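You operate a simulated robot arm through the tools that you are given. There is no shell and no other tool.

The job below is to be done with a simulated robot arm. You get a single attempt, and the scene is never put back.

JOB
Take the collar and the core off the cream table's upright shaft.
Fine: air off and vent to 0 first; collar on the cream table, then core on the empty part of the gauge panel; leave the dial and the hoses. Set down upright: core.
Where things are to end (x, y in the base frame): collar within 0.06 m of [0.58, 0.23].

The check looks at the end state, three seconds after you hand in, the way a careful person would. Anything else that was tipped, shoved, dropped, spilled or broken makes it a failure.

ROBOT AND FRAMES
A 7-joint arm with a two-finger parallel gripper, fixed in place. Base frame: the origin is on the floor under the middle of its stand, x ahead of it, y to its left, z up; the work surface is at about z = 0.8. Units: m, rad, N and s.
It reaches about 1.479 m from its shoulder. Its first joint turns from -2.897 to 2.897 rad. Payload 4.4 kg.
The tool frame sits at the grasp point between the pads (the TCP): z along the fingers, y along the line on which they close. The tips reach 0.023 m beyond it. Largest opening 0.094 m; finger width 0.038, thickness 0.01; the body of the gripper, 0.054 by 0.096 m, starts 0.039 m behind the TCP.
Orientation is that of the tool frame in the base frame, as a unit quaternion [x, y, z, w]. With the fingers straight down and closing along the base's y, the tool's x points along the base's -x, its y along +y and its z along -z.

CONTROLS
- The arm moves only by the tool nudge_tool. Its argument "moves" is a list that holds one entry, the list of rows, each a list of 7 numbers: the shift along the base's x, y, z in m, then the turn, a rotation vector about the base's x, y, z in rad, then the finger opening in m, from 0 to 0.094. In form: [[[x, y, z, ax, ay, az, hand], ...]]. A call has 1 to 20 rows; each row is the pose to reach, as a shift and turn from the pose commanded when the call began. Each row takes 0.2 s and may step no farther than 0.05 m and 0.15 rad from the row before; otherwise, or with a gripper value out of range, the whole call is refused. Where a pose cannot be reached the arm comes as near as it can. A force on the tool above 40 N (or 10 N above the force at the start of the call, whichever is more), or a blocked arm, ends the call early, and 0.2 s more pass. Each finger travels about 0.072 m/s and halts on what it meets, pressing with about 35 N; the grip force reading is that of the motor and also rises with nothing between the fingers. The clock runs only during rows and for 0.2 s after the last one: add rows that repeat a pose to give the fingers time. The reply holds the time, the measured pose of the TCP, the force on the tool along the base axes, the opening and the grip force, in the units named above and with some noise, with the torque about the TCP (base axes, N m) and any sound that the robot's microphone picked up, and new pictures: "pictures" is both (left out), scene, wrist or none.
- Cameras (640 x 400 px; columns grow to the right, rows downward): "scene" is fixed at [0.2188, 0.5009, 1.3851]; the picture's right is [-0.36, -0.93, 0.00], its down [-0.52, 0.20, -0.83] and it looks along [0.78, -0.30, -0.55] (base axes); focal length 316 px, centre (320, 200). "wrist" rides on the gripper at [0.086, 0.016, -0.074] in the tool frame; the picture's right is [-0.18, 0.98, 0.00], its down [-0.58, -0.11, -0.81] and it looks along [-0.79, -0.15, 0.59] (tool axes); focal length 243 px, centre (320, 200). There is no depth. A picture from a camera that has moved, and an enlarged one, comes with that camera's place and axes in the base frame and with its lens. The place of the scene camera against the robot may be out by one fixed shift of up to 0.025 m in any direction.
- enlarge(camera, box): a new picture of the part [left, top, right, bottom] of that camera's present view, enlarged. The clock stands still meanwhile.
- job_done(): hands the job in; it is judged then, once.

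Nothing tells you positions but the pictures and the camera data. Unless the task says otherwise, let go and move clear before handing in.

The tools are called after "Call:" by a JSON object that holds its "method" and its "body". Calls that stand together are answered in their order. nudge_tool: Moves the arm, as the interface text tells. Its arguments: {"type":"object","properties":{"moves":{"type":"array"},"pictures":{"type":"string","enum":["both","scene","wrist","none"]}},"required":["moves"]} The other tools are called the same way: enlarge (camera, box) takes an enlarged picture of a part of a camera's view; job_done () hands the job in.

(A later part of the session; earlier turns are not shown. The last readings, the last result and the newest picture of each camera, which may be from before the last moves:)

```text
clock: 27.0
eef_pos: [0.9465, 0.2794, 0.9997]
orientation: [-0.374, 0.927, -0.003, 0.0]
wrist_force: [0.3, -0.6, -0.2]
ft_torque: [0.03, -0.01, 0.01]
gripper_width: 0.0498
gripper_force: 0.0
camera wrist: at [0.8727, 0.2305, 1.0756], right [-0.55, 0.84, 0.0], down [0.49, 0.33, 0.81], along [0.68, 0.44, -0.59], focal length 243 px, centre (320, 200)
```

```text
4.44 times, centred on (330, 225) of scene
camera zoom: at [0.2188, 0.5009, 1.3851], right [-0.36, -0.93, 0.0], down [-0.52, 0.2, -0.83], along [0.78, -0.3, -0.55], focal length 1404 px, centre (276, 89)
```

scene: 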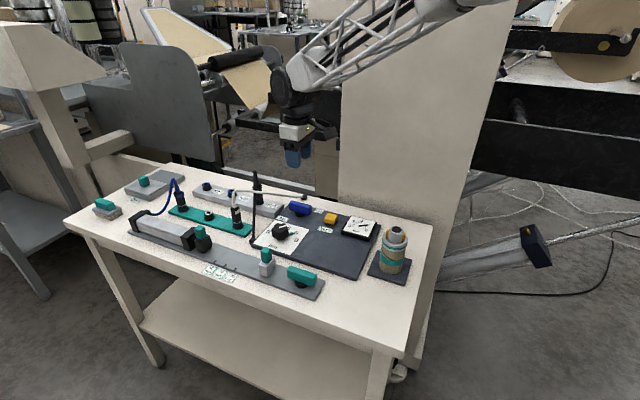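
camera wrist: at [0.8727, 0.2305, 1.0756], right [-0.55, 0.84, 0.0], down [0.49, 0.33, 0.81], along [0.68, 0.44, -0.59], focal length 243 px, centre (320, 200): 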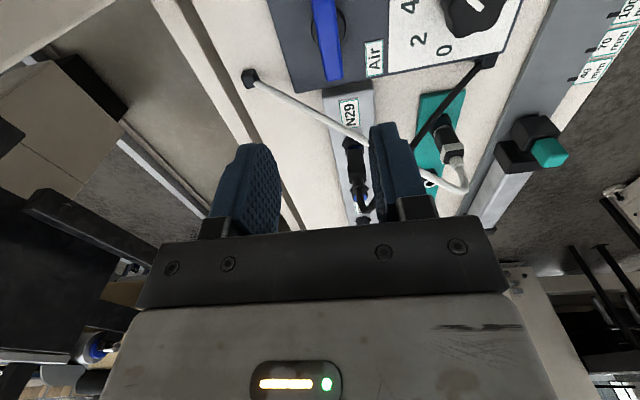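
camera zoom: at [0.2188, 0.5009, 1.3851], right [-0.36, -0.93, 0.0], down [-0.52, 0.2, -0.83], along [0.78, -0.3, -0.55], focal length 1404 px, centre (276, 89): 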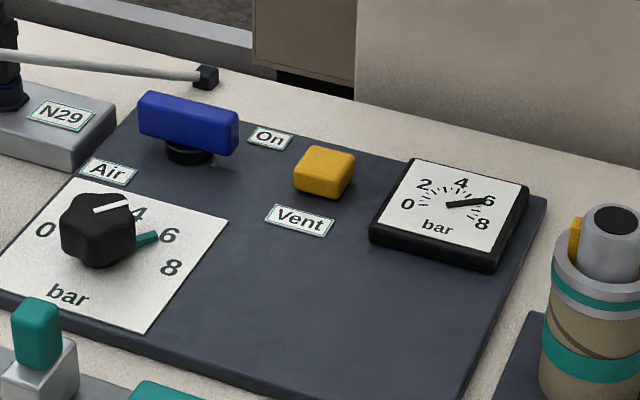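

The lever is now a full 90° round, parallel to the panel's back edge, and everything else is untouched. I take the vent button to be near (0.875, 0.214), so I'll close the fingers and hover over it for an alignment check.

Call:
{"method": "nudge_tool", "body": {"moves": [[[-0.02, -0.02, 0, 0, 0, 0, 0.03], [-0.05, -0.045, 0, 0, 0, 0, 0.01], [-0.071, -0.065, -0.03, 0, 0, 0, 0.0], [-0.071, -0.065, -0.07, 0, 0, 0, 0.0], [-0.071, -0.065, -0.07, 0, 0, 0, 0.0]]], "pictures": "both"}}

```text
clock: 28.2
eef_pos: [0.8739, 0.2126, 0.933]
orientation: [-0.373, 0.928, -0.004, 0.0]
wrist_force: [-0.5, 0.0, 0.4]
ft_torque: [0.0, 0.05, 0.0]
gripper_width: 0.0001
gripper_force: 35.2
camera wrist: at [0.8003, 0.1647, 1.0071], right [-0.55, 0.84, 0.0], down [0.49, 0.33, 0.81], along [0.68, 0.44, -0.59], focal length 243 px, centre (320, 200)
```

scene: 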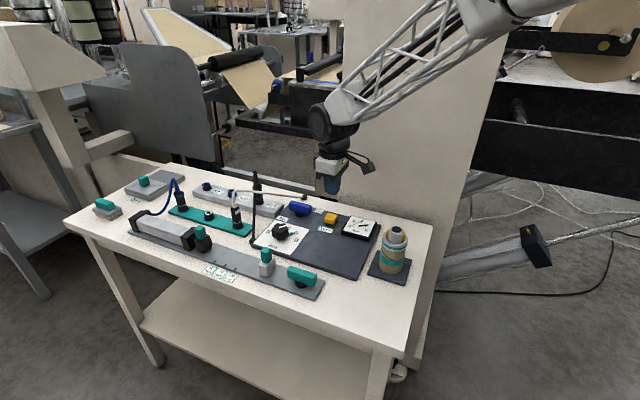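
wrist: 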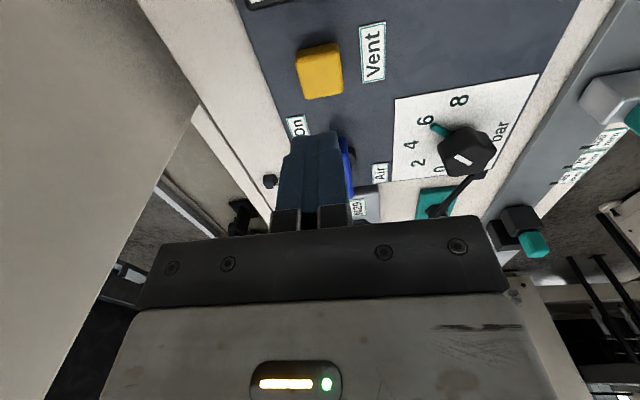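

The button is right under the closed fingers (both centred at about (0.874, 0.212)). I'll descend to just above it, then push in small steps.

Call:
{"method": "nudge_tool", "body": {"moves": [[[0, 0, -0.03, 0, 0, 0, 0.0], [0, 0, -0.055, 0, 0, 0, 0.0], [0, 0, -0.068, 0, 0, 0, 0.0], [0, 0, -0.072, 0, 0, 0, 0.0], [0, 0, -0.072, 0, 0, 0, 0.0]]], "pictures": "both"}}

```text
clock: 29.4
eef_pos: [0.8749, 0.2155, 0.8594]
orientation: [-0.374, 0.927, -0.003, 0.0]
wrist_force: [-0.5, 0.2, -0.3]
ft_torque: [0.03, -0.03, -0.02]
gripper_width: 0.0
gripper_force: 34.8
camera wrist: at [0.8005, 0.167, 0.9339], right [-0.55, 0.84, 0.0], down [0.49, 0.33, 0.81], along [0.68, 0.44, -0.59], focal length 243 px, centre (320, 200)
```

scene: 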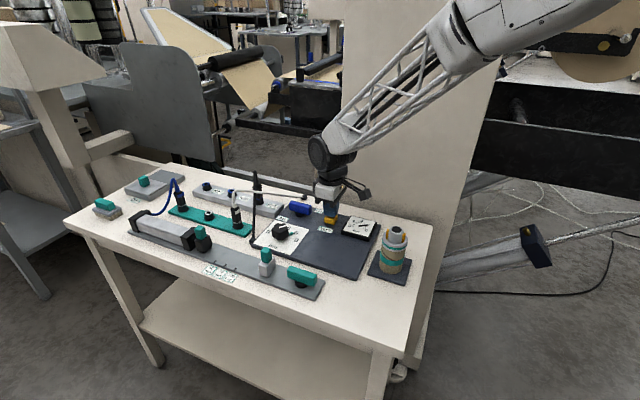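
wrist: 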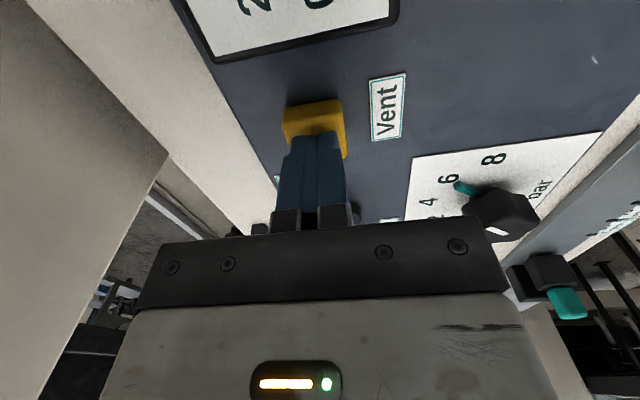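

The tips hover just above the button. I'll press in 2 mm steps.

Call:
{"method": "nudge_tool", "body": {"moves": [[[0, 0, -0.002, 0, 0, 0, 0.0], [0, 0, -0.004, 0, 0, 0, 0.0], [0, 0, -0.006, 0, 0, 0, 0.0], [0, 0, -0.008, 0, 0, 0, 0.0], [0, 0, -0.008, 0, 0, 0, 0.0]]], "pictures": "scene"}}

```text
clock: 30.6
eef_pos: [0.873, 0.2144, 0.8519]
orientation: [-0.374, 0.927, -0.003, 0.0]
wrist_force: [-0.3, -0.5, 2.2]
ft_torque: [0.02, -0.02, -0.03]
gripper_width: 0.0001
gripper_force: 35.1
```

scene: 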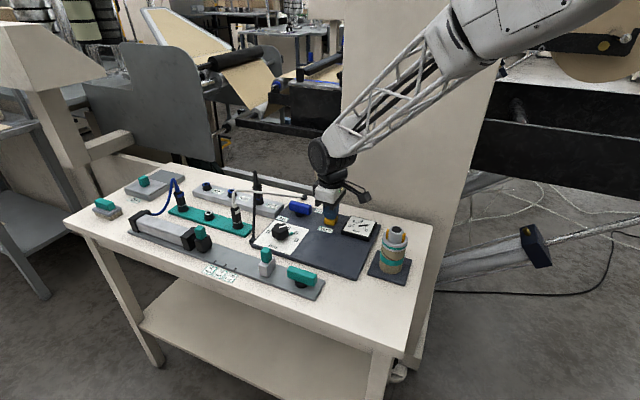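

Contact is just starting, at 2 N. I'll press a few more millimetres and hold, watching the gauge.

Call:
{"method": "nudge_tool", "body": {"moves": [[[0, 0, -0.001, 0, 0, 0, 0.0], [0, 0, -0.002, 0, 0, 0, 0.0], [0, 0, -0.003, 0, 0, 0, 0.0], [0, 0, -0.004, 0, 0, 0, 0.0], [0, 0, -0.004, 0, 0, 0, 0.0], [0, 0, -0.004, 0, 0, 0, 0.0]]], "pictures": "scene"}}

Call:
{"method": "enlarge", "body": {"camera": "scene", "box": [300, 180, 420, 270]}}

```text
clock: 32.0
eef_pos: [0.874, 0.215, 0.8471]
orientation: [-0.374, 0.927, -0.003, 0.001]
wrist_force: [-2.4, 1.4, 5.9]
ft_torque: [0.09, 0.07, -0.01]
gripper_width: 0.0002
gripper_force: 35.2
heard: click
```

scene: 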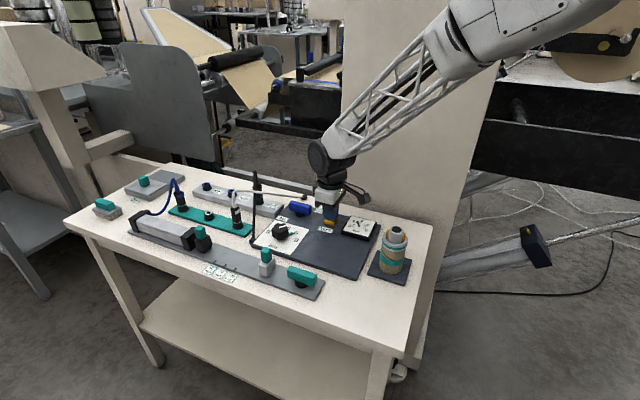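

```text
4.44 times, centred on (360, 225) of scene
camera zoom: at [0.2188, 0.5009, 1.3851], right [-0.36, -0.93, 0.0], down [-0.52, 0.2, -0.83], along [0.78, -0.3, -0.55], focal length 1404 px, centre (142, 89)
```

zoom: 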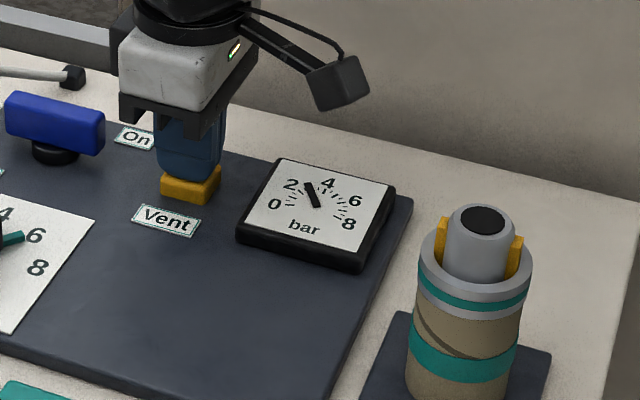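

There was a click and the needle is falling, now about 3 bar. I'll keep holding.

Call:
{"method": "nudge_tool", "body": {"moves": [[[0, 0, 0, 0, 0, 0, 0.0], [0, 0, 0, 0, 0, 0, 0.0], [0, 0, 0, 0, 0, 0, 0.0], [0, 0, 0, 0, 0, 0, 0.0], [0, 0, 0, 0, 0, 0, 0.0], [0, 0, 0, 0, 0, 0, 0.0], [0, 0, 0, 0, 0, 0, 0.0], [0, 0, 0, 0, 0, 0, 0.0], [0, 0, 0, 0, 0, 0, 0.0], [0, 0, 0, 0, 0, 0, 0.0]]], "pictures": "scene"}}

Call:
{"method": "enlarge", "body": {"camera": "scene", "box": [300, 180, 420, 270]}}

```text
clock: 34.2
eef_pos: [0.8729, 0.2154, 0.8472]
orientation: [-0.374, 0.927, -0.004, 0.0]
wrist_force: [1.6, 1.5, 6.5]
ft_torque: [0.06, -0.07, 0.01]
gripper_width: 0.0
gripper_force: 34.9
```

scene: 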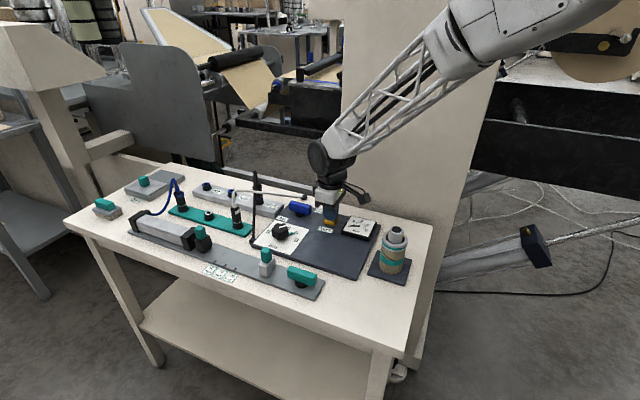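

```text
4.44 times, centred on (360, 225) of scene
camera zoom: at [0.2188, 0.5009, 1.3851], right [-0.36, -0.93, 0.0], down [-0.52, 0.2, -0.83], along [0.78, -0.3, -0.55], focal length 1404 px, centre (142, 89)
```

zoom: 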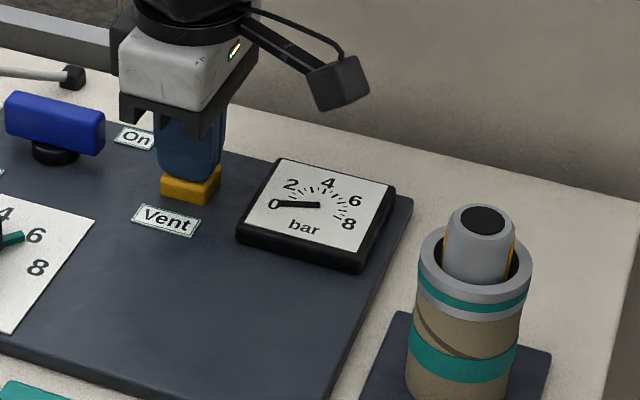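

The needle is at 0 and the yellow lugs have retracted. I'll hold a bit longer, then rise off the button and check that the pressure stays at zero.

Call:
{"method": "nudge_tool", "body": {"moves": [[[0, 0, 0, 0, 0, 0, 0.0], [0, 0, 0, 0, 0, 0, 0.0], [0, 0, 0, 0, 0, 0, 0.0], [0, 0, 0, 0, 0, 0, 0.0], [0, 0, 0, 0, 0, 0, 0.0], [0, 0, 0, 0, 0, 0, 0.0], [0, 0, 0, 0, 0, 0, 0.0], [0, 0, 0, 0, 0, 0, 0.0], [0, 0, 0.02, 0, 0, 0, 0.0], [0, 0, 0.05, 0, 0, 0, 0.0], [0, 0, 0.1, 0, 0, 0, 0.0], [-0.03, -0.03, 0.14, 0, 0, 0, 0.0], [-0.03, -0.03, 0.14, 0, 0, 0, 0.0], [-0.03, -0.03, 0.14, 0, 0, 0, 0.0], [-0.03, -0.03, 0.14, 0, 0, 0, 0.0], [-0.03, -0.03, 0.14, 0, 0, 0, 0.0]]], "pictures": "both"}}

Call:
{"method": "enlarge", "body": {"camera": "scene", "box": [280, 180, 420, 285]}}

```text
refused: row 12 steps farther than a row can; nothing moved
```

```text
3.81 times, centred on (350, 232) of scene
camera zoom: at [0.2188, 0.5009, 1.3851], right [-0.36, -0.93, 0.0], down [-0.52, 0.2, -0.83], along [0.78, -0.3, -0.55], focal length 1203 px, centre (206, 76)
```

zoom: 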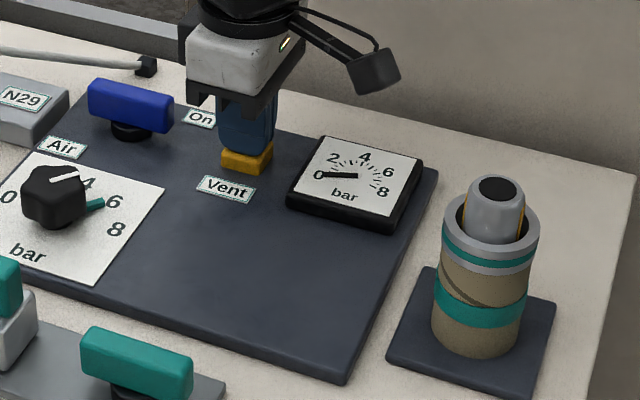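

That call was refused because one step was too long, and nothing moved. I'll repeat it with smaller steps.

Call:
{"method": "nudge_tool", "body": {"moves": [[[0, 0, 0, 0, 0, 0, 0.0], [0, 0, 0, 0, 0, 0, 0.0], [0, 0, 0, 0, 0, 0, 0.0], [0, 0, 0, 0, 0, 0, 0.0], [0, 0, 0, 0, 0, 0, 0.0], [0, 0, 0, 0, 0, 0, 0.0], [0, 0, 0.02, 0, 0, 0, 0.0], [0, 0, 0.05, 0, 0, 0, 0.0], [0, 0, 0.09, 0, 0, 0, 0.0], [0, 0, 0.13, 0, 0, 0, 0.0], [0, 0, 0.15, 0, 0, 0, 0.0], [0, 0, 0.15, 0, 0, 0, 0.0], [0, 0, 0.15, 0, 0, 0, 0.0], [0, 0, 0.15, 0, 0, 0, 0.0], [0, 0, 0.15, 0, 0, 0, 0.0]]], "pictures": "both"}}

Call:
{"method": "enlarge", "body": {"camera": "scene", "box": [280, 180, 420, 285]}}

```text
clock: 37.4
eef_pos: [0.8732, 0.2147, 0.9975]
orientation: [-0.373, 0.928, -0.002, 0.0]
wrist_force: [-0.3, 0.0, 0.2]
ft_torque: [-0.03, -0.02, 0.02]
gripper_width: 0.0
gripper_force: 35.4
camera wrist: at [0.8, 0.1674, 1.0721], right [-0.55, 0.84, 0.0], down [0.49, 0.33, 0.81], along [0.68, 0.44, -0.59], focal length 243 px, centre (320, 200)
```

scene: 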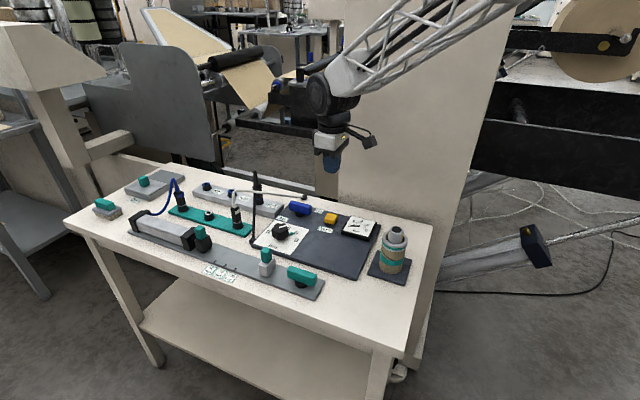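
wrist: 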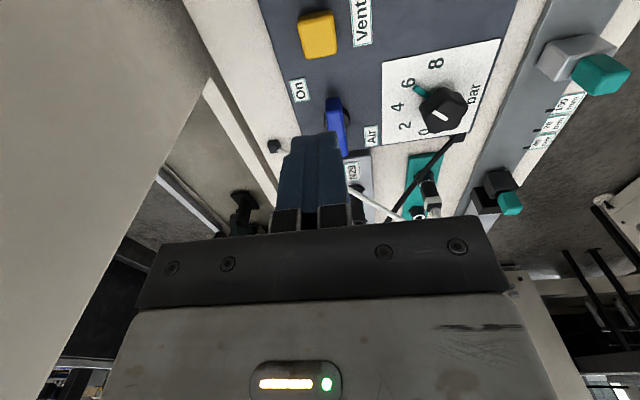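

```text
3.81 times, centred on (350, 232) of scene
camera zoom: at [0.2188, 0.5009, 1.3851], right [-0.36, -0.93, 0.0], down [-0.52, 0.2, -0.83], along [0.78, -0.3, -0.55], focal length 1203 px, centre (206, 76)
```

zoom: 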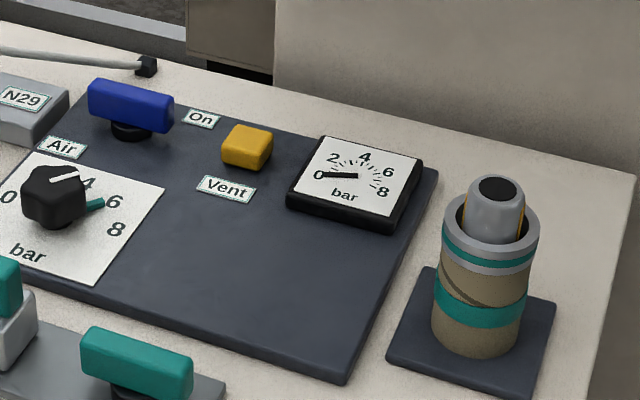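

The gauge holds at 0 with the vent released, so the air is off and the lugs are in. Next is the collar (the grey ring with a teal band on top). I'll open the fingers and hover over the shaft near (0.68, 0.125) to locate it precisely.

Call:
{"method": "nudge_tool", "body": {"moves": [[[0, 0, 0.03, 0, 0, 0, 0.0], [-0.03, -0.015, 0.06, 0, 0, 0, 0.03], [-0.07, -0.035, 0.07, 0, 0, 0, 0.06], [-0.11, -0.055, 0.07, 0, 0, 0, 0.094], [-0.15, -0.075, 0.07, 0, 0, 0, 0.094], [-0.18, -0.09, 0.07, 0, 0, 0, 0.094], [-0.18, -0.09, 0.07, 0, 0, 0, 0.094]]], "pictures": "both"}}

```text
clock: 39.0
eef_pos: [0.689, 0.1245, 1.0673]
orientation: [-0.374, 0.927, -0.003, 0.0]
wrist_force: [0.9, 0.7, -0.2]
ft_torque: [0.0, 0.01, -0.03]
gripper_width: 0.094
gripper_force: 0.1
camera wrist: at [0.6159, 0.0759, 1.1419], right [-0.55, 0.84, 0.0], down [0.49, 0.33, 0.81], along [0.68, 0.44, -0.59], focal length 243 px, centre (320, 200)
```

scene: 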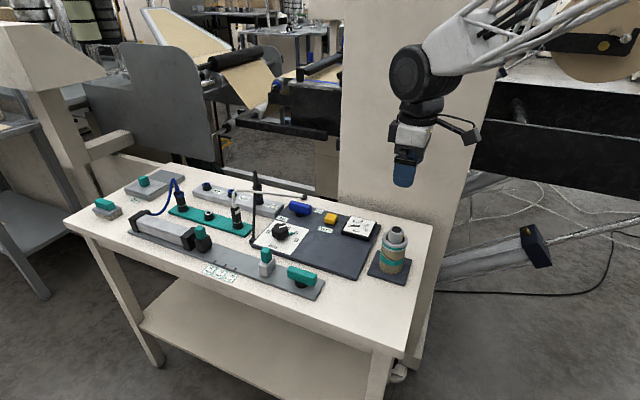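
wrist: 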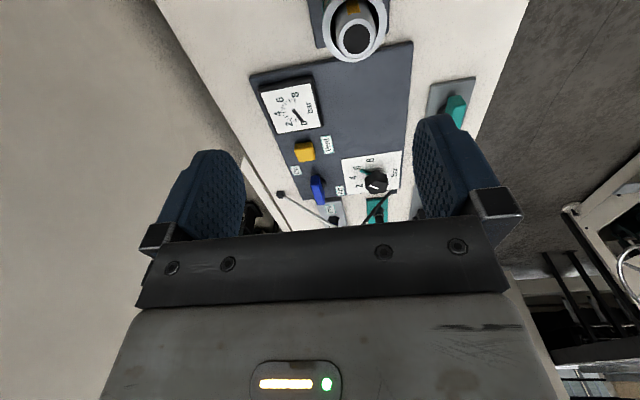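

The shaft, ring and lugs are visible at the top of the wrist view. I'll enlarge.

Call:
{"method": "enlarge", "body": {"camera": "wrist", "box": [290, 0, 450, 100]}}

Call:
{"method": "enlarge", "body": {"camera": "wrist", "box": [220, 0, 540, 200]}}

Call:
{"method": "enlarge", "body": {"camera": "scene", "box": [355, 215, 430, 290]}}

```text
4.00 times, centred on (370, 50) of wrist
camera zoom: at [0.6159, 0.0759, 1.1419], right [-0.55, 0.84, 0.0], down [0.49, 0.33, 0.81], along [0.68, 0.44, -0.59], focal length 970 px, centre (120, 800)
```

zoom: 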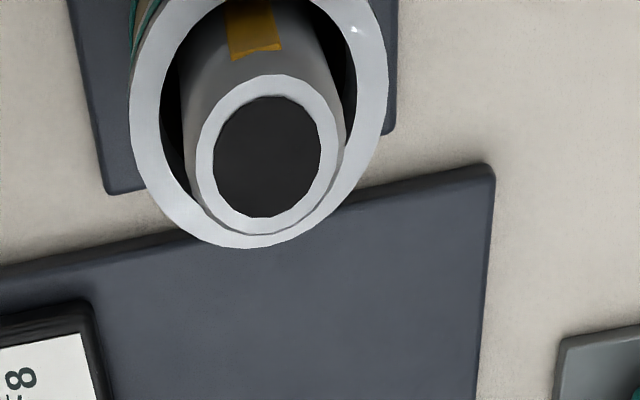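

```text
2.00 times, centred on (380, 100) of wrist
camera zoom: at [0.6159, 0.0759, 1.1419], right [-0.55, 0.84, 0.0], down [0.49, 0.33, 0.81], along [0.68, 0.44, -0.59], focal length 485 px, centre (200, 400)
```

zoom: 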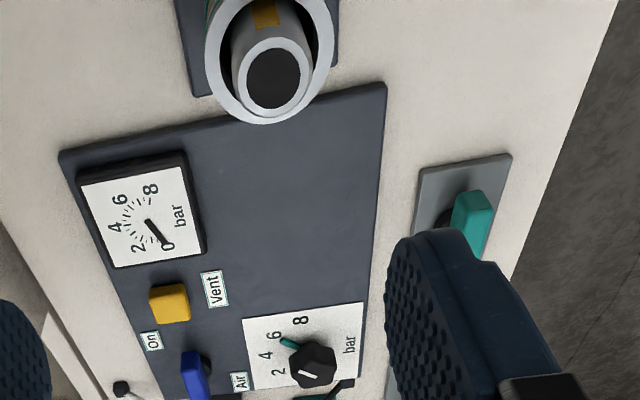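

```text
5.33 times, centred on (392, 252) of scene
camera zoom: at [0.2188, 0.5009, 1.3851], right [-0.36, -0.93, 0.0], down [-0.52, 0.2, -0.83], along [0.78, -0.3, -0.55], focal length 1684 px, centre (-67, -80)
```

zoom: 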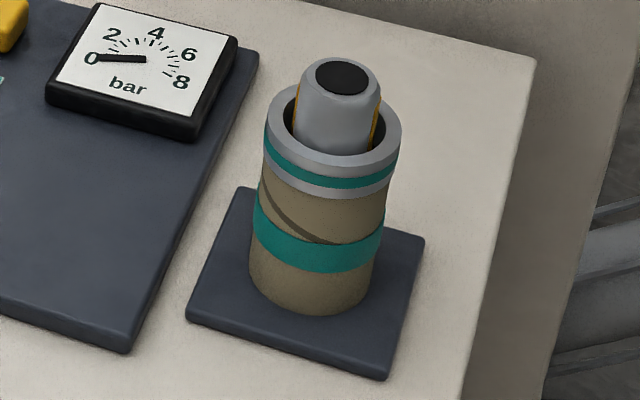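

Triangulating from the wrist and scene views puts the shaft axis near (0.668, 0.143), with the shaft top at about 0.925. The collar spans about 0.875–0.900 with an outer diameter of about 0.055, and the core is below it. I'll move to just above the shaft, fingers fully open, and verify the centring.

Call:
{"method": "nudge_tool", "body": {"moves": [[[-0.01, 0.009, -0.02, 0, 0, 0, 0.094], [-0.021, 0.0185, -0.05, 0, 0, 0, 0.094], [-0.021, 0.0185, -0.07, 0, 0, 0, 0.094], [-0.021, 0.0185, -0.077, 0, 0, 0, 0.094], [-0.021, 0.0185, -0.077, 0, 0, 0, 0.094]]], "pictures": "both"}}

Call:
{"method": "enlarge", "body": {"camera": "wrist", "box": [200, 0, 440, 150]}}

Call:
{"method": "enlarge", "body": {"camera": "scene", "box": [350, 180, 450, 290]}}

```text
clock: 40.2
eef_pos: [0.67, 0.1449, 0.9905]
orientation: [-0.374, 0.928, -0.004, 0.0]
wrist_force: [-0.2, -0.1, 0.7]
ft_torque: [0.02, 0.03, 0.01]
gripper_width: 0.0937
gripper_force: 0.1
camera wrist: at [0.5969, 0.0971, 1.065], right [-0.55, 0.84, 0.0], down [0.49, 0.33, 0.81], along [0.68, 0.44, -0.59], focal length 243 px, centre (320, 200)
```

scene: 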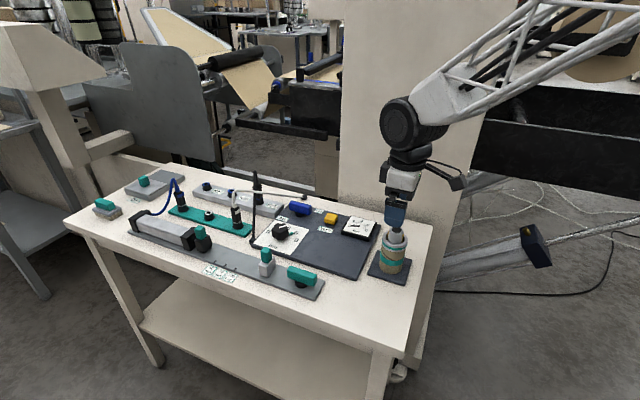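
wrist: 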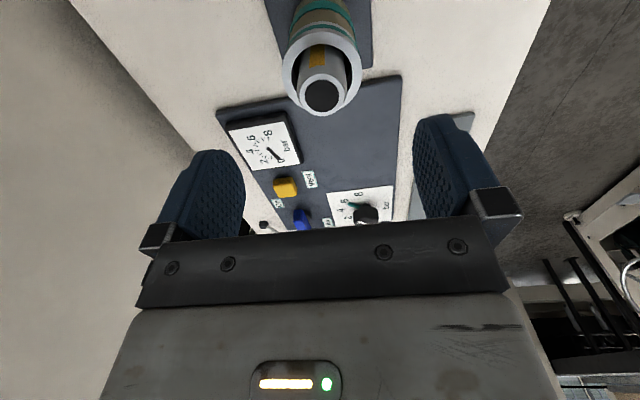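

```text
2.67 times, centred on (320, 75) of wrist
camera zoom: at [0.5969, 0.0971, 1.065], right [-0.55, 0.84, 0.0], down [0.49, 0.33, 0.81], along [0.68, 0.44, -0.59], focal length 647 px, centre (320, 533)
```

zoom: 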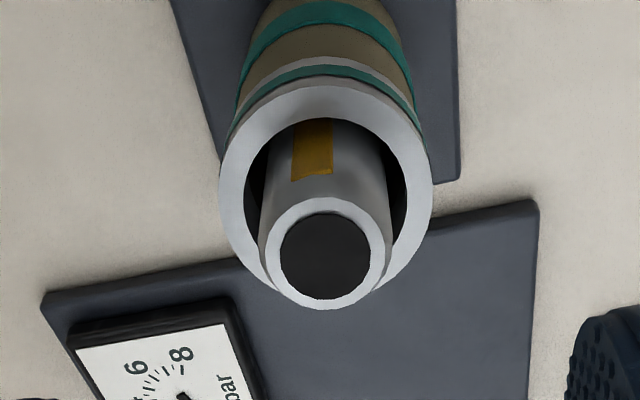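

```text
3.64 times, centred on (400, 235) of scene
camera zoom: at [0.2188, 0.5009, 1.3851], right [-0.36, -0.93, 0.0], down [-0.52, 0.2, -0.83], along [0.78, -0.3, -0.55], focal length 1148 px, centre (29, 73)
```

zoom: 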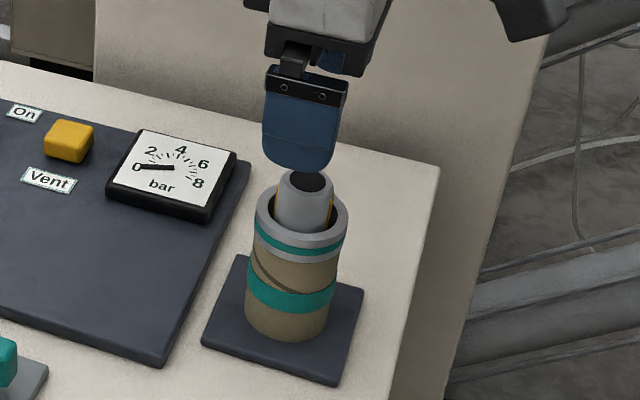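

The shaft axis refines to about (0.667, 0.1435) and the fingers straddle it evenly. I'll descend to TCP z ≈ 0.902, so the tips reach about z 0.879, on the collar and not on the core.

Call:
{"method": "nudge_tool", "body": {"moves": [[[-0.003, -0.0012, -0.02, 0, 0, 0, 0.094], [-0.003, -0.0012, -0.045, 0, 0, 0, 0.094], [-0.003, -0.0012, -0.07, 0, 0, 0, 0.094], [-0.003, -0.0012, -0.0885, 0, 0, 0, 0.094], [-0.003, -0.0012, -0.0885, 0, 0, 0, 0.094]]], "pictures": "both"}}

Call:
{"method": "enlarge", "body": {"camera": "wrist", "box": [180, 0, 500, 240]}}

Call:
{"method": "enlarge", "body": {"camera": "scene", "box": [350, 190, 440, 290]}}

```text
clock: 41.4
eef_pos: [0.6685, 0.1423, 0.9008]
orientation: [-0.374, 0.927, -0.002, 0.0]
wrist_force: [-0.4, 1.2, -0.4]
ft_torque: [0.02, 0.02, 0.01]
gripper_width: 0.0939
gripper_force: 0.0
camera wrist: at [0.5952, 0.0944, 0.9745], right [-0.55, 0.84, 0.0], down [0.49, 0.33, 0.81], along [0.68, 0.44, -0.59], focal length 243 px, centre (320, 200)
```

scene: 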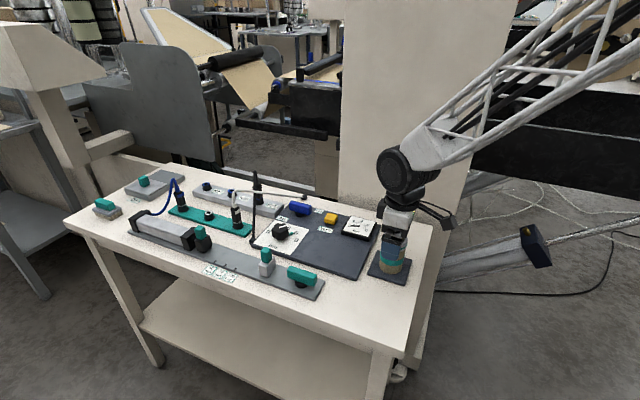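
wrist: 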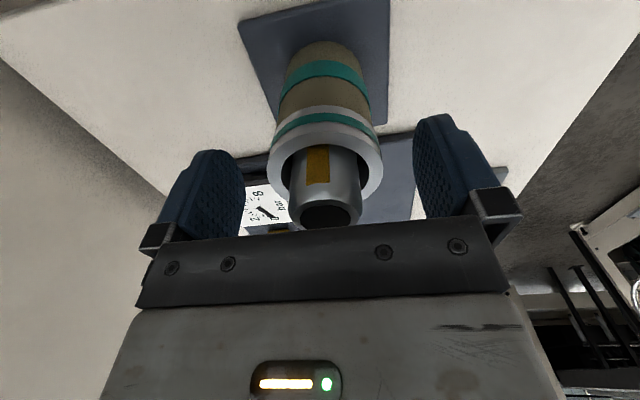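

```text
1.67 times, centred on (340, 120) of wrist
camera zoom: at [0.5952, 0.0944, 0.9745], right [-0.55, 0.84, 0.0], down [0.49, 0.33, 0.81], along [0.68, 0.44, -0.59], focal length 404 px, centre (287, 333)
```

zoom: 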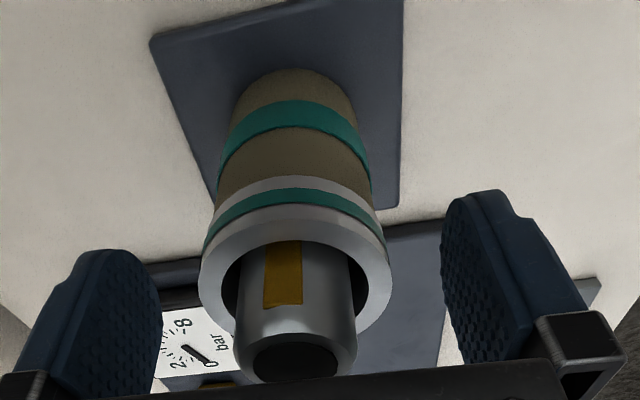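

```text
4.00 times, centred on (395, 240) of scene
camera zoom: at [0.2188, 0.5009, 1.3851], right [-0.36, -0.93, 0.0], down [-0.52, 0.2, -0.83], along [0.78, -0.3, -0.55], focal length 1263 px, centre (20, 40)
```

zoom: 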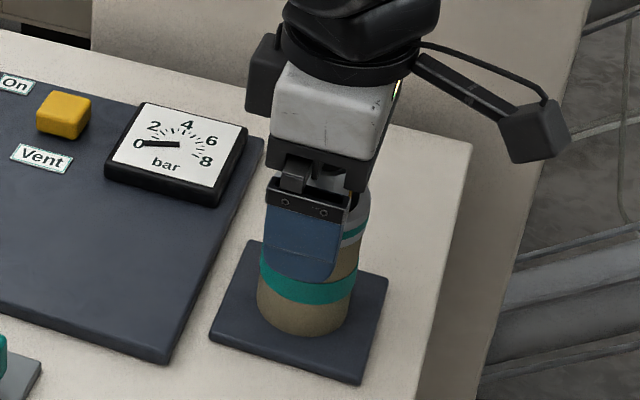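

The collar looks centred, with about 18 mm of clearance on each side. I'll zoom in to read the collar's exact height band before closing.

Call:
{"method": "enlarge", "body": {"camera": "wrist", "box": [260, 90, 400, 180]}}

Call:
{"method": "enlarge", "body": {"camera": "scene", "box": [375, 225, 425, 280]}}

```text
4.44 times, centred on (330, 135) of wrist
camera zoom: at [0.5952, 0.0944, 0.9745], right [-0.55, 0.84, 0.0], down [0.49, 0.33, 0.81], along [0.68, 0.44, -0.59], focal length 1078 px, centre (276, 489)
```

zoom: 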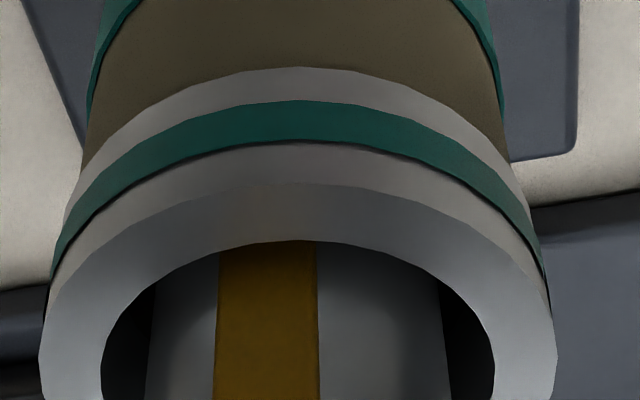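

```text
7.27 times, centred on (400, 252) of scene
camera zoom: at [0.2188, 0.5009, 1.3851], right [-0.36, -0.93, 0.0], down [-0.52, 0.2, -0.83], along [0.78, -0.3, -0.55], focal length 2297 px, centre (-262, -182)
```

zoom: 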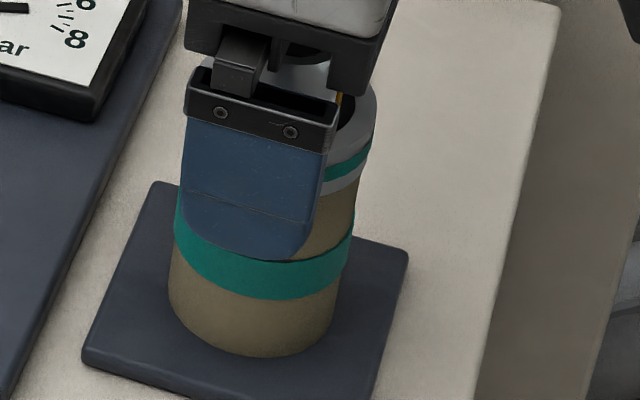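

The collar (outer diameter about 0.057) stands proud of the core (about 0.052), so the pads will touch only the collar. I'll shift about 2 mm to centre, raise 2 mm and close.

Call:
{"method": "nudge_tool", "body": {"moves": [[[-0.0016, 0.0017, 0.002, 0, 0, 0, 0.094], [-0.0016, 0.0017, 0.002, 0, 0, 0, 0.08], [-0.0016, 0.0017, 0.002, 0, 0, 0, 0.066], [-0.0016, 0.0017, 0.002, 0, 0, 0, 0.06], [-0.0016, 0.0017, 0.002, 0, 0, 0, 0.06]]], "pictures": "wrist"}}

Call:
{"method": "enlarge", "body": {"camera": "wrist", "box": [220, 80, 440, 240]}}

```text
clock: 42.6
eef_pos: [0.6672, 0.1445, 0.9023]
orientation: [-0.375, 0.927, -0.003, 0.0]
wrist_force: [0.8, -0.1, -0.2]
ft_torque: [0.05, 0.01, 0.01]
gripper_width: 0.0598
gripper_force: 0.1
camera wrist: at [0.5937, 0.0962, 0.9773], right [-0.55, 0.84, 0.0], down [0.49, 0.33, 0.81], along [0.68, 0.44, -0.59], focal length 243 px, centre (320, 200)
```

wrist: 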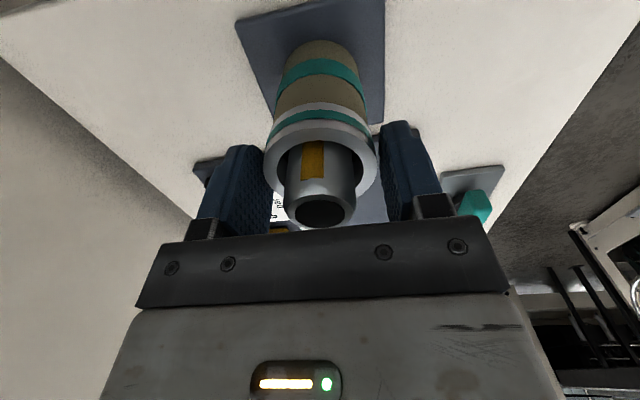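

```text
2.50 times, centred on (330, 160) of wrist
camera zoom: at [0.5937, 0.0962, 0.9773], right [-0.55, 0.84, 0.0], down [0.49, 0.33, 0.81], along [0.68, 0.44, -0.59], focal length 606 px, centre (295, 300)
```

zoom: 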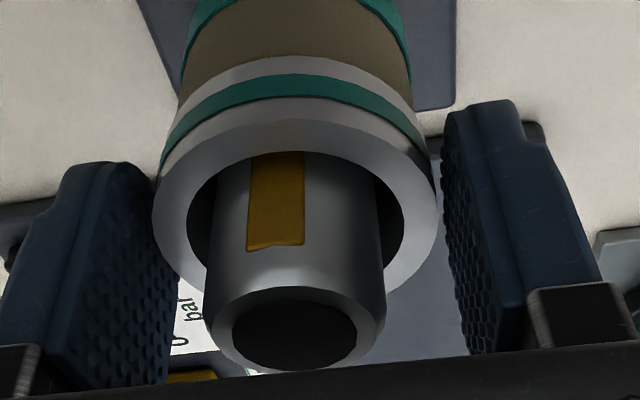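

The collar is centred with small gaps either side. Closing the grip.

Call:
{"method": "nudge_tool", "body": {"moves": [[[0, 0, 0, 0, 0, 0, 0.054], [0, 0, 0, 0, 0, 0, 0.048], [0, 0, 0, 0, 0, 0, 0.048], [0, 0, 0, 0, 0, 0, 0.048]]], "pictures": "wrist"}}

```text
clock: 43.6
eef_pos: [0.6668, 0.1436, 0.9023]
orientation: [-0.374, 0.927, -0.003, 0.0]
wrist_force: [-0.5, -1.0, 0.6]
ft_torque: [0.02, 0.0, 0.03]
gripper_width: 0.0524
gripper_force: 34.8
camera wrist: at [0.5937, 0.0962, 0.9773], right [-0.55, 0.84, 0.0], down [0.49, 0.33, 0.81], along [0.68, 0.44, -0.59], focal length 243 px, centre (320, 200)
```

wrist: 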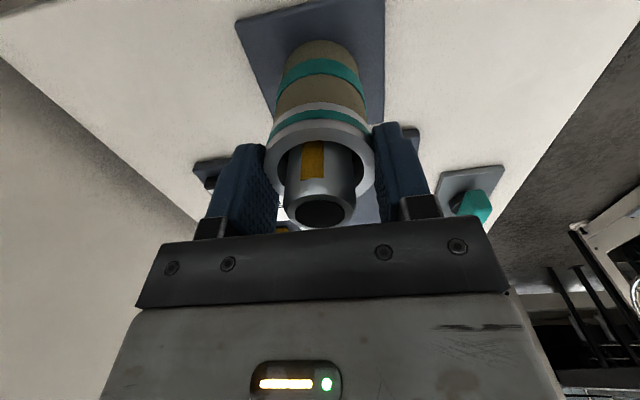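

The collar is gripped at 0.0524 m with no side load. I'll lift 2 cm and check that only the collar rises.

Call:
{"method": "nudge_tool", "body": {"moves": [[[0, 0, 0.005, 0, 0, 0, 0.046], [0, 0, 0.012, 0, 0, 0, 0.046], [0, 0, 0.02, 0, 0, 0, 0.046], [0, 0, 0.02, 0, 0, 0, 0.046]]], "pictures": "both"}}

Call:
{"method": "enlarge", "body": {"camera": "scene", "box": [350, 190, 440, 290]}}

Call:
{"method": "enlarge", "body": {"camera": "wrist", "box": [220, 20, 440, 240]}}

```text
clock: 44.6
eef_pos: [0.6672, 0.1437, 0.9215]
orientation: [-0.374, 0.927, -0.004, 0.0]
wrist_force: [-0.1, 0.2, -1.0]
ft_torque: [0.0, -0.02, 0.01]
gripper_width: 0.0525
gripper_force: 35.1
camera wrist: at [0.594, 0.0964, 0.9971], right [-0.55, 0.84, 0.0], down [0.49, 0.33, 0.81], along [0.68, 0.44, -0.59], focal length 243 px, centre (320, 200)
```

scene: 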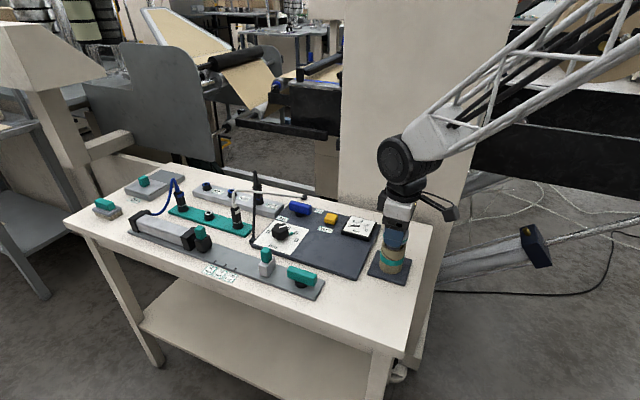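
wrist: 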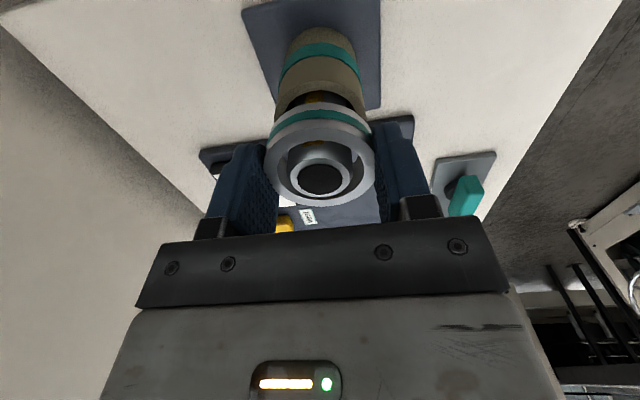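

```text
4.00 times, centred on (395, 240) of scene
camera zoom: at [0.2188, 0.5009, 1.3851], right [-0.36, -0.93, 0.0], down [-0.52, 0.2, -0.83], along [0.78, -0.3, -0.55], focal length 1263 px, centre (20, 40)
```

zoom: 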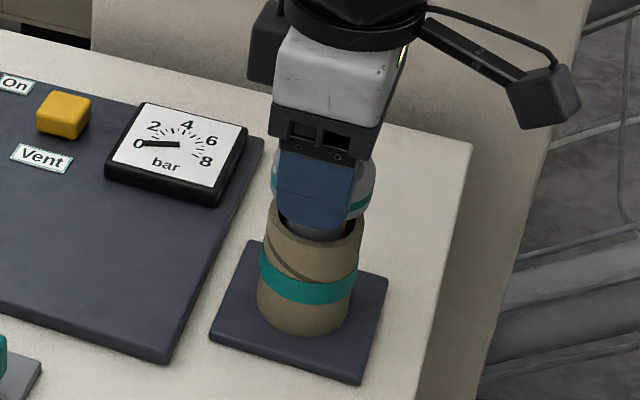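

```text
1.82 times, centred on (330, 130) of wrist
camera zoom: at [0.594, 0.0964, 0.9971], right [-0.55, 0.84, 0.0], down [0.49, 0.33, 0.81], along [0.68, 0.44, -0.59], focal length 441 px, centre (302, 327)
```

zoom: 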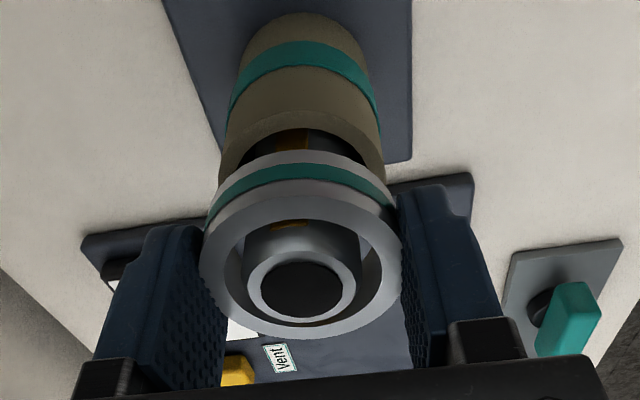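

Only the collar moved and the core stayed put. I'll lift clear of the shaft and carry the collar to above (0.58, 0.23).

Call:
{"method": "nudge_tool", "body": {"moves": [[[0, 0, 0.03, 0, 0, 0, 0.046], [0, 0, 0.065, 0, 0, 0, 0.046], [0, 0, 0.09, 0, 0, 0, 0.046], [-0.02, 0.02, 0.1, 0, 0, 0, 0.046], [-0.045, 0.045, 0.1, 0, 0, 0, 0.046], [-0.07, 0.07, 0.09, 0, 0, 0, 0.046], [-0.087, 0.086, 0.06, 0, 0, 0, 0.046], [-0.087, 0.086, 0.03, 0, 0, 0, 0.046], [-0.087, 0.086, 0.0, 0, 0, 0, 0.046], [-0.087, 0.086, 0.0, 0, 0, 0, 0.046]]], "pictures": "both"}}

Call:
{"method": "enlarge", "body": {"camera": "scene", "box": [310, 200, 450, 370]}}

```text
clock: 46.8
eef_pos: [0.5812, 0.2285, 0.9214]
orientation: [-0.374, 0.927, -0.002, 0.0]
wrist_force: [0.3, 0.4, -0.7]
ft_torque: [0.0, 0.01, -0.02]
gripper_width: 0.0526
gripper_force: 35.1
camera wrist: at [0.5081, 0.1809, 0.9957], right [-0.55, 0.84, 0.0], down [0.49, 0.33, 0.81], along [0.68, 0.44, -0.59], focal length 243 px, centre (320, 200)
```

scene: 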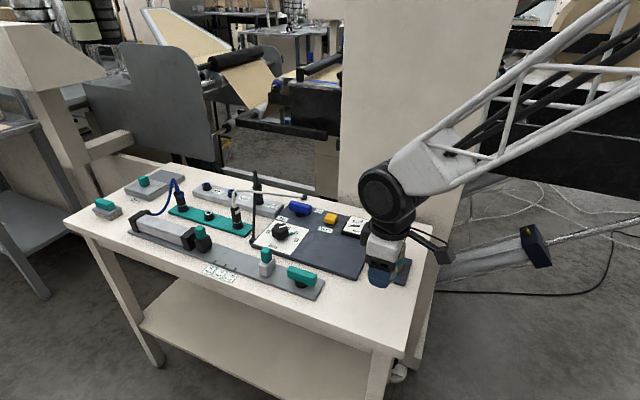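
wrist: 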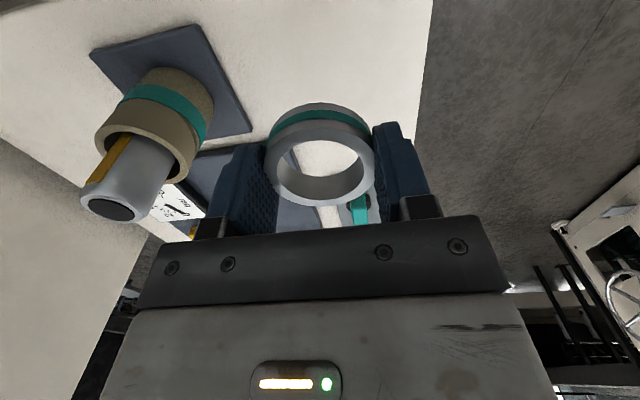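

```text
2.35 times, centred on (380, 285) of scene
camera zoom: at [0.2188, 0.5009, 1.3851], right [-0.36, -0.93, 0.0], down [-0.52, 0.2, -0.83], along [0.78, -0.3, -0.55], focal length 743 px, centre (179, 0)
```

zoom: 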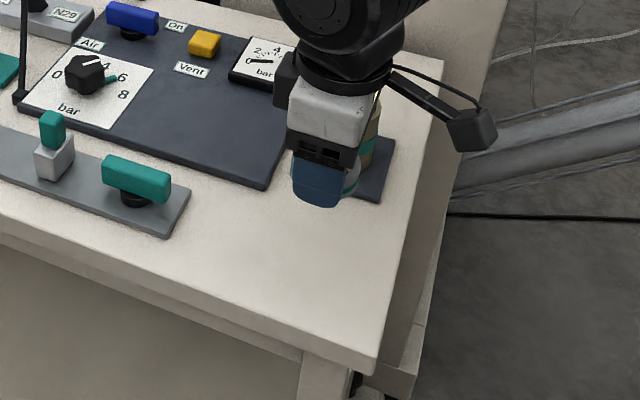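

I'm above (0.581, 0.2285) with clear table beneath. I'll descend to just above the table.

Call:
{"method": "nudge_tool", "body": {"moves": [[[0, 0.001, -0.03, 0, 0, 0, 0.046], [0, 0.001, -0.06, 0, 0, 0, 0.046], [0, 0.001, -0.08, 0, 0, 0, 0.046], [0, 0.001, -0.09, 0, 0, 0, 0.046], [0, 0.001, -0.09, 0, 0, 0, 0.046]]], "pictures": "both"}}

Call:
{"method": "enlarge", "body": {"camera": "scene", "box": [330, 240, 430, 350]}}

```text
clock: 48.0
eef_pos: [0.5808, 0.2313, 0.8318]
orientation: [-0.374, 0.928, -0.004, 0.001]
wrist_force: [-0.1, 0.0, -0.4]
ft_torque: [-0.01, 0.01, -0.01]
gripper_width: 0.0522
gripper_force: 34.7
camera wrist: at [0.5078, 0.1829, 0.9058], right [-0.55, 0.84, 0.0], down [0.49, 0.33, 0.81], along [0.67, 0.44, -0.59], focal length 243 px, centre (320, 200)
```

scene: 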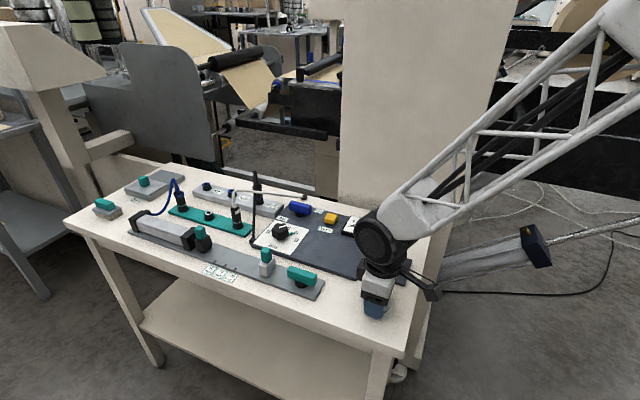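
wrist: 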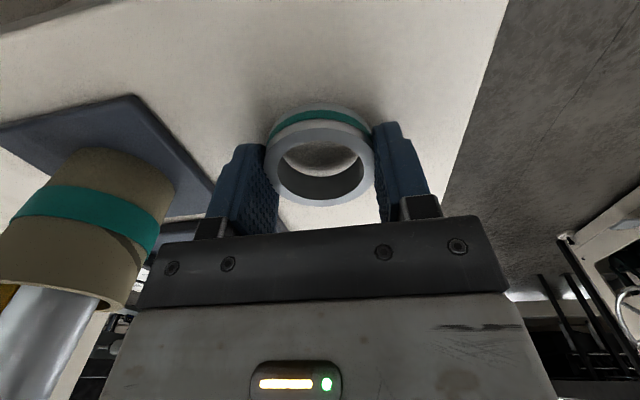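

```text
3.64 times, centred on (380, 295) of scene
camera zoom: at [0.2188, 0.5009, 1.3851], right [-0.36, -0.93, 0.0], down [-0.52, 0.2, -0.83], along [0.78, -0.3, -0.55], focal length 1148 px, centre (102, -146)
```

zoom: 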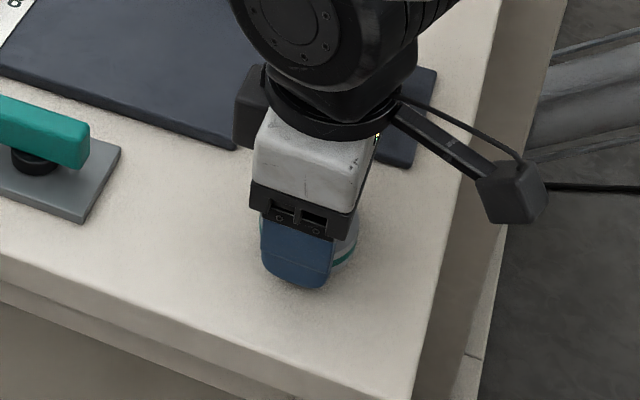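

The table is about 1 cm below the collar. I'll lower in 1.5 mm steps until there is a light contact.

Call:
{"method": "nudge_tool", "body": {"moves": [[[0, 0, -0.0015, 0, 0, 0, 0.046], [0, 0, -0.003, 0, 0, 0, 0.046], [0, 0, -0.0045, 0, 0, 0, 0.046], [0, 0, -0.006, 0, 0, 0, 0.046], [0, 0, -0.006, 0, 0, 0, 0.046]]], "pictures": "none"}}

```text
clock: 49.2
eef_pos: [0.5804, 0.2307, 0.8267]
orientation: [-0.374, 0.927, -0.003, -0.001]
wrist_force: [0.2, -0.2, 0.0]
ft_torque: [0.04, -0.03, -0.01]
gripper_width: 0.0525
gripper_force: 34.2
```

Call:
{"method": "nudge_tool", "body": {"moves": [[[0, 0, -0.001, 0, 0, 0, 0.046], [0, 0, -0.002, 0, 0, 0, 0.046], [0, 0, -0.002, 0, 0, 0, 0.046]]], "pictures": "none"}}

```text
clock: 50.0
eef_pos: [0.5808, 0.2306, 0.8255]
orientation: [-0.374, 0.928, -0.002, -0.001]
wrist_force: [-0.5, -0.5, -0.8]
ft_torque: [-0.01, -0.01, 0.01]
gripper_width: 0.0525
gripper_force: 35.3
```

No contact yet. Continuing in 1 mm steps.

Call:
{"method": "nudge_tool", "body": {"moves": [[[0, 0, -0.001, 0, 0, 0, 0.046], [0, 0, -0.001, 0, 0, 0, 0.046]]], "pictures": "none"}}

Call:
{"method": "nudge_tool", "body": {"moves": [[[0, 0, -0.001, 0, 0, 0, 0.046], [0, 0, -0.001, 0, 0, 0, 0.046]]], "pictures": "none"}}

```text
clock: 50.6
eef_pos: [0.5805, 0.2306, 0.8255]
orientation: [-0.374, 0.928, -0.003, 0.001]
wrist_force: [0.5, -3.3, 11.7]
ft_torque: [0.08, 0.22, 0.06]
gripper_width: 0.0522
gripper_force: 34.6
```

```text
clock: 51.2
eef_pos: [0.5805, 0.2302, 0.8239]
orientation: [-0.373, 0.928, -0.002, 0.001]
wrist_force: [3.4, -10.3, 29.3]
ft_torque: [-0.04, 0.01, 0.04]
gripper_width: 0.0524
gripper_force: 34.8
```

Contact: the collar (or the finger tips) is on the table at TCP z ≈ 0.824. I'll back off 1 mm, open, and rise straight up.

Call:
{"method": "nudge_tool", "body": {"moves": [[[0, 0, 0.0012, 0, 0, 0, 0.046], [0, 0, 0.0012, 0, 0, 0, 0.056], [0, 0, 0.0012, 0, 0, 0, 0.065], [0, 0, 0.0012, 0, 0, 0, 0.075], [0, 0, 0.0012, 0, 0, 0, 0.075], [0, 0, 0.02, 0, 0, 0, 0.075], [0, 0, 0.05, 0, 0, 0, 0.075], [0, 0, 0.09, 0, 0, 0, 0.075], [0, 0, 0.13, 0, 0, 0, 0.075], [0, 0, 0.17, 0, 0, 0, 0.075], [0, 0, 0.17, 0, 0, 0, 0.075]]], "pictures": "both"}}

Call:
{"method": "enlarge", "body": {"camera": "scene", "box": [310, 200, 450, 370]}}

Call:
{"method": "enlarge", "body": {"camera": "wrist", "box": [200, 0, 440, 150]}}

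```text
clock: 53.6
eef_pos: [0.5769, 0.2304, 0.993]
orientation: [-0.375, 0.927, -0.004, -0.001]
wrist_force: [-0.5, 0.4, 0.3]
ft_torque: [-0.01, -0.01, 0.01]
gripper_width: 0.0751
gripper_force: 0.1
camera wrist: at [0.504, 0.1826, 1.0678], right [-0.55, 0.84, 0.0], down [0.49, 0.33, 0.81], along [0.67, 0.44, -0.59], focal length 243 px, centre (320, 200)
```

scene: 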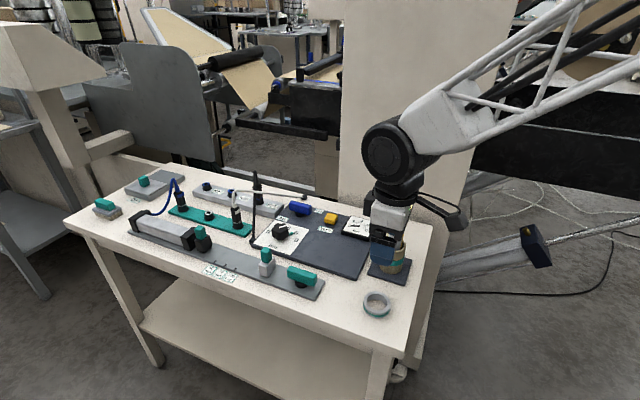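
wrist: 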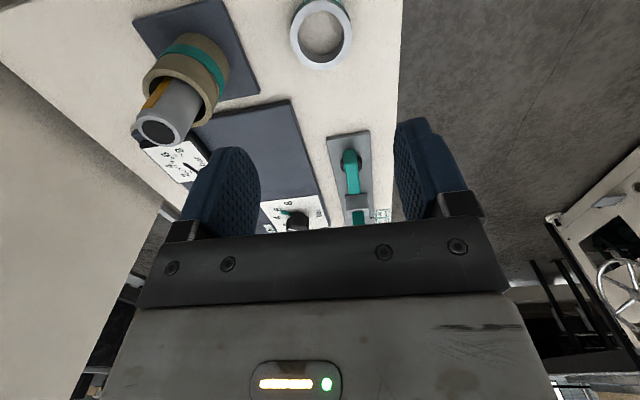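

```text
2.35 times, centred on (380, 285) of scene
camera zoom: at [0.2188, 0.5009, 1.3851], right [-0.36, -0.93, 0.0], down [-0.52, 0.2, -0.83], along [0.78, -0.3, -0.55], focal length 743 px, centre (179, 0)
```

zoom: 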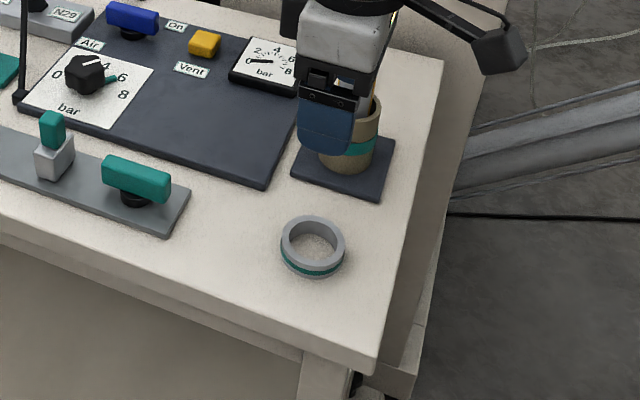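

```text
2.67 times, centred on (320, 75) of wrist
camera zoom: at [0.504, 0.1826, 1.0678], right [-0.55, 0.84, 0.0], down [0.49, 0.33, 0.81], along [0.67, 0.44, -0.59], focal length 647 px, centre (320, 533)
```

zoom: 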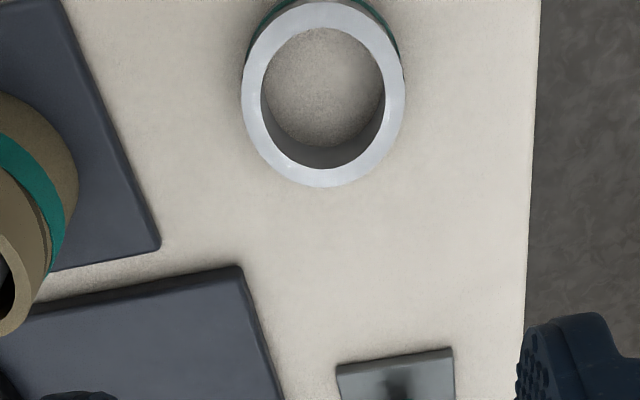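

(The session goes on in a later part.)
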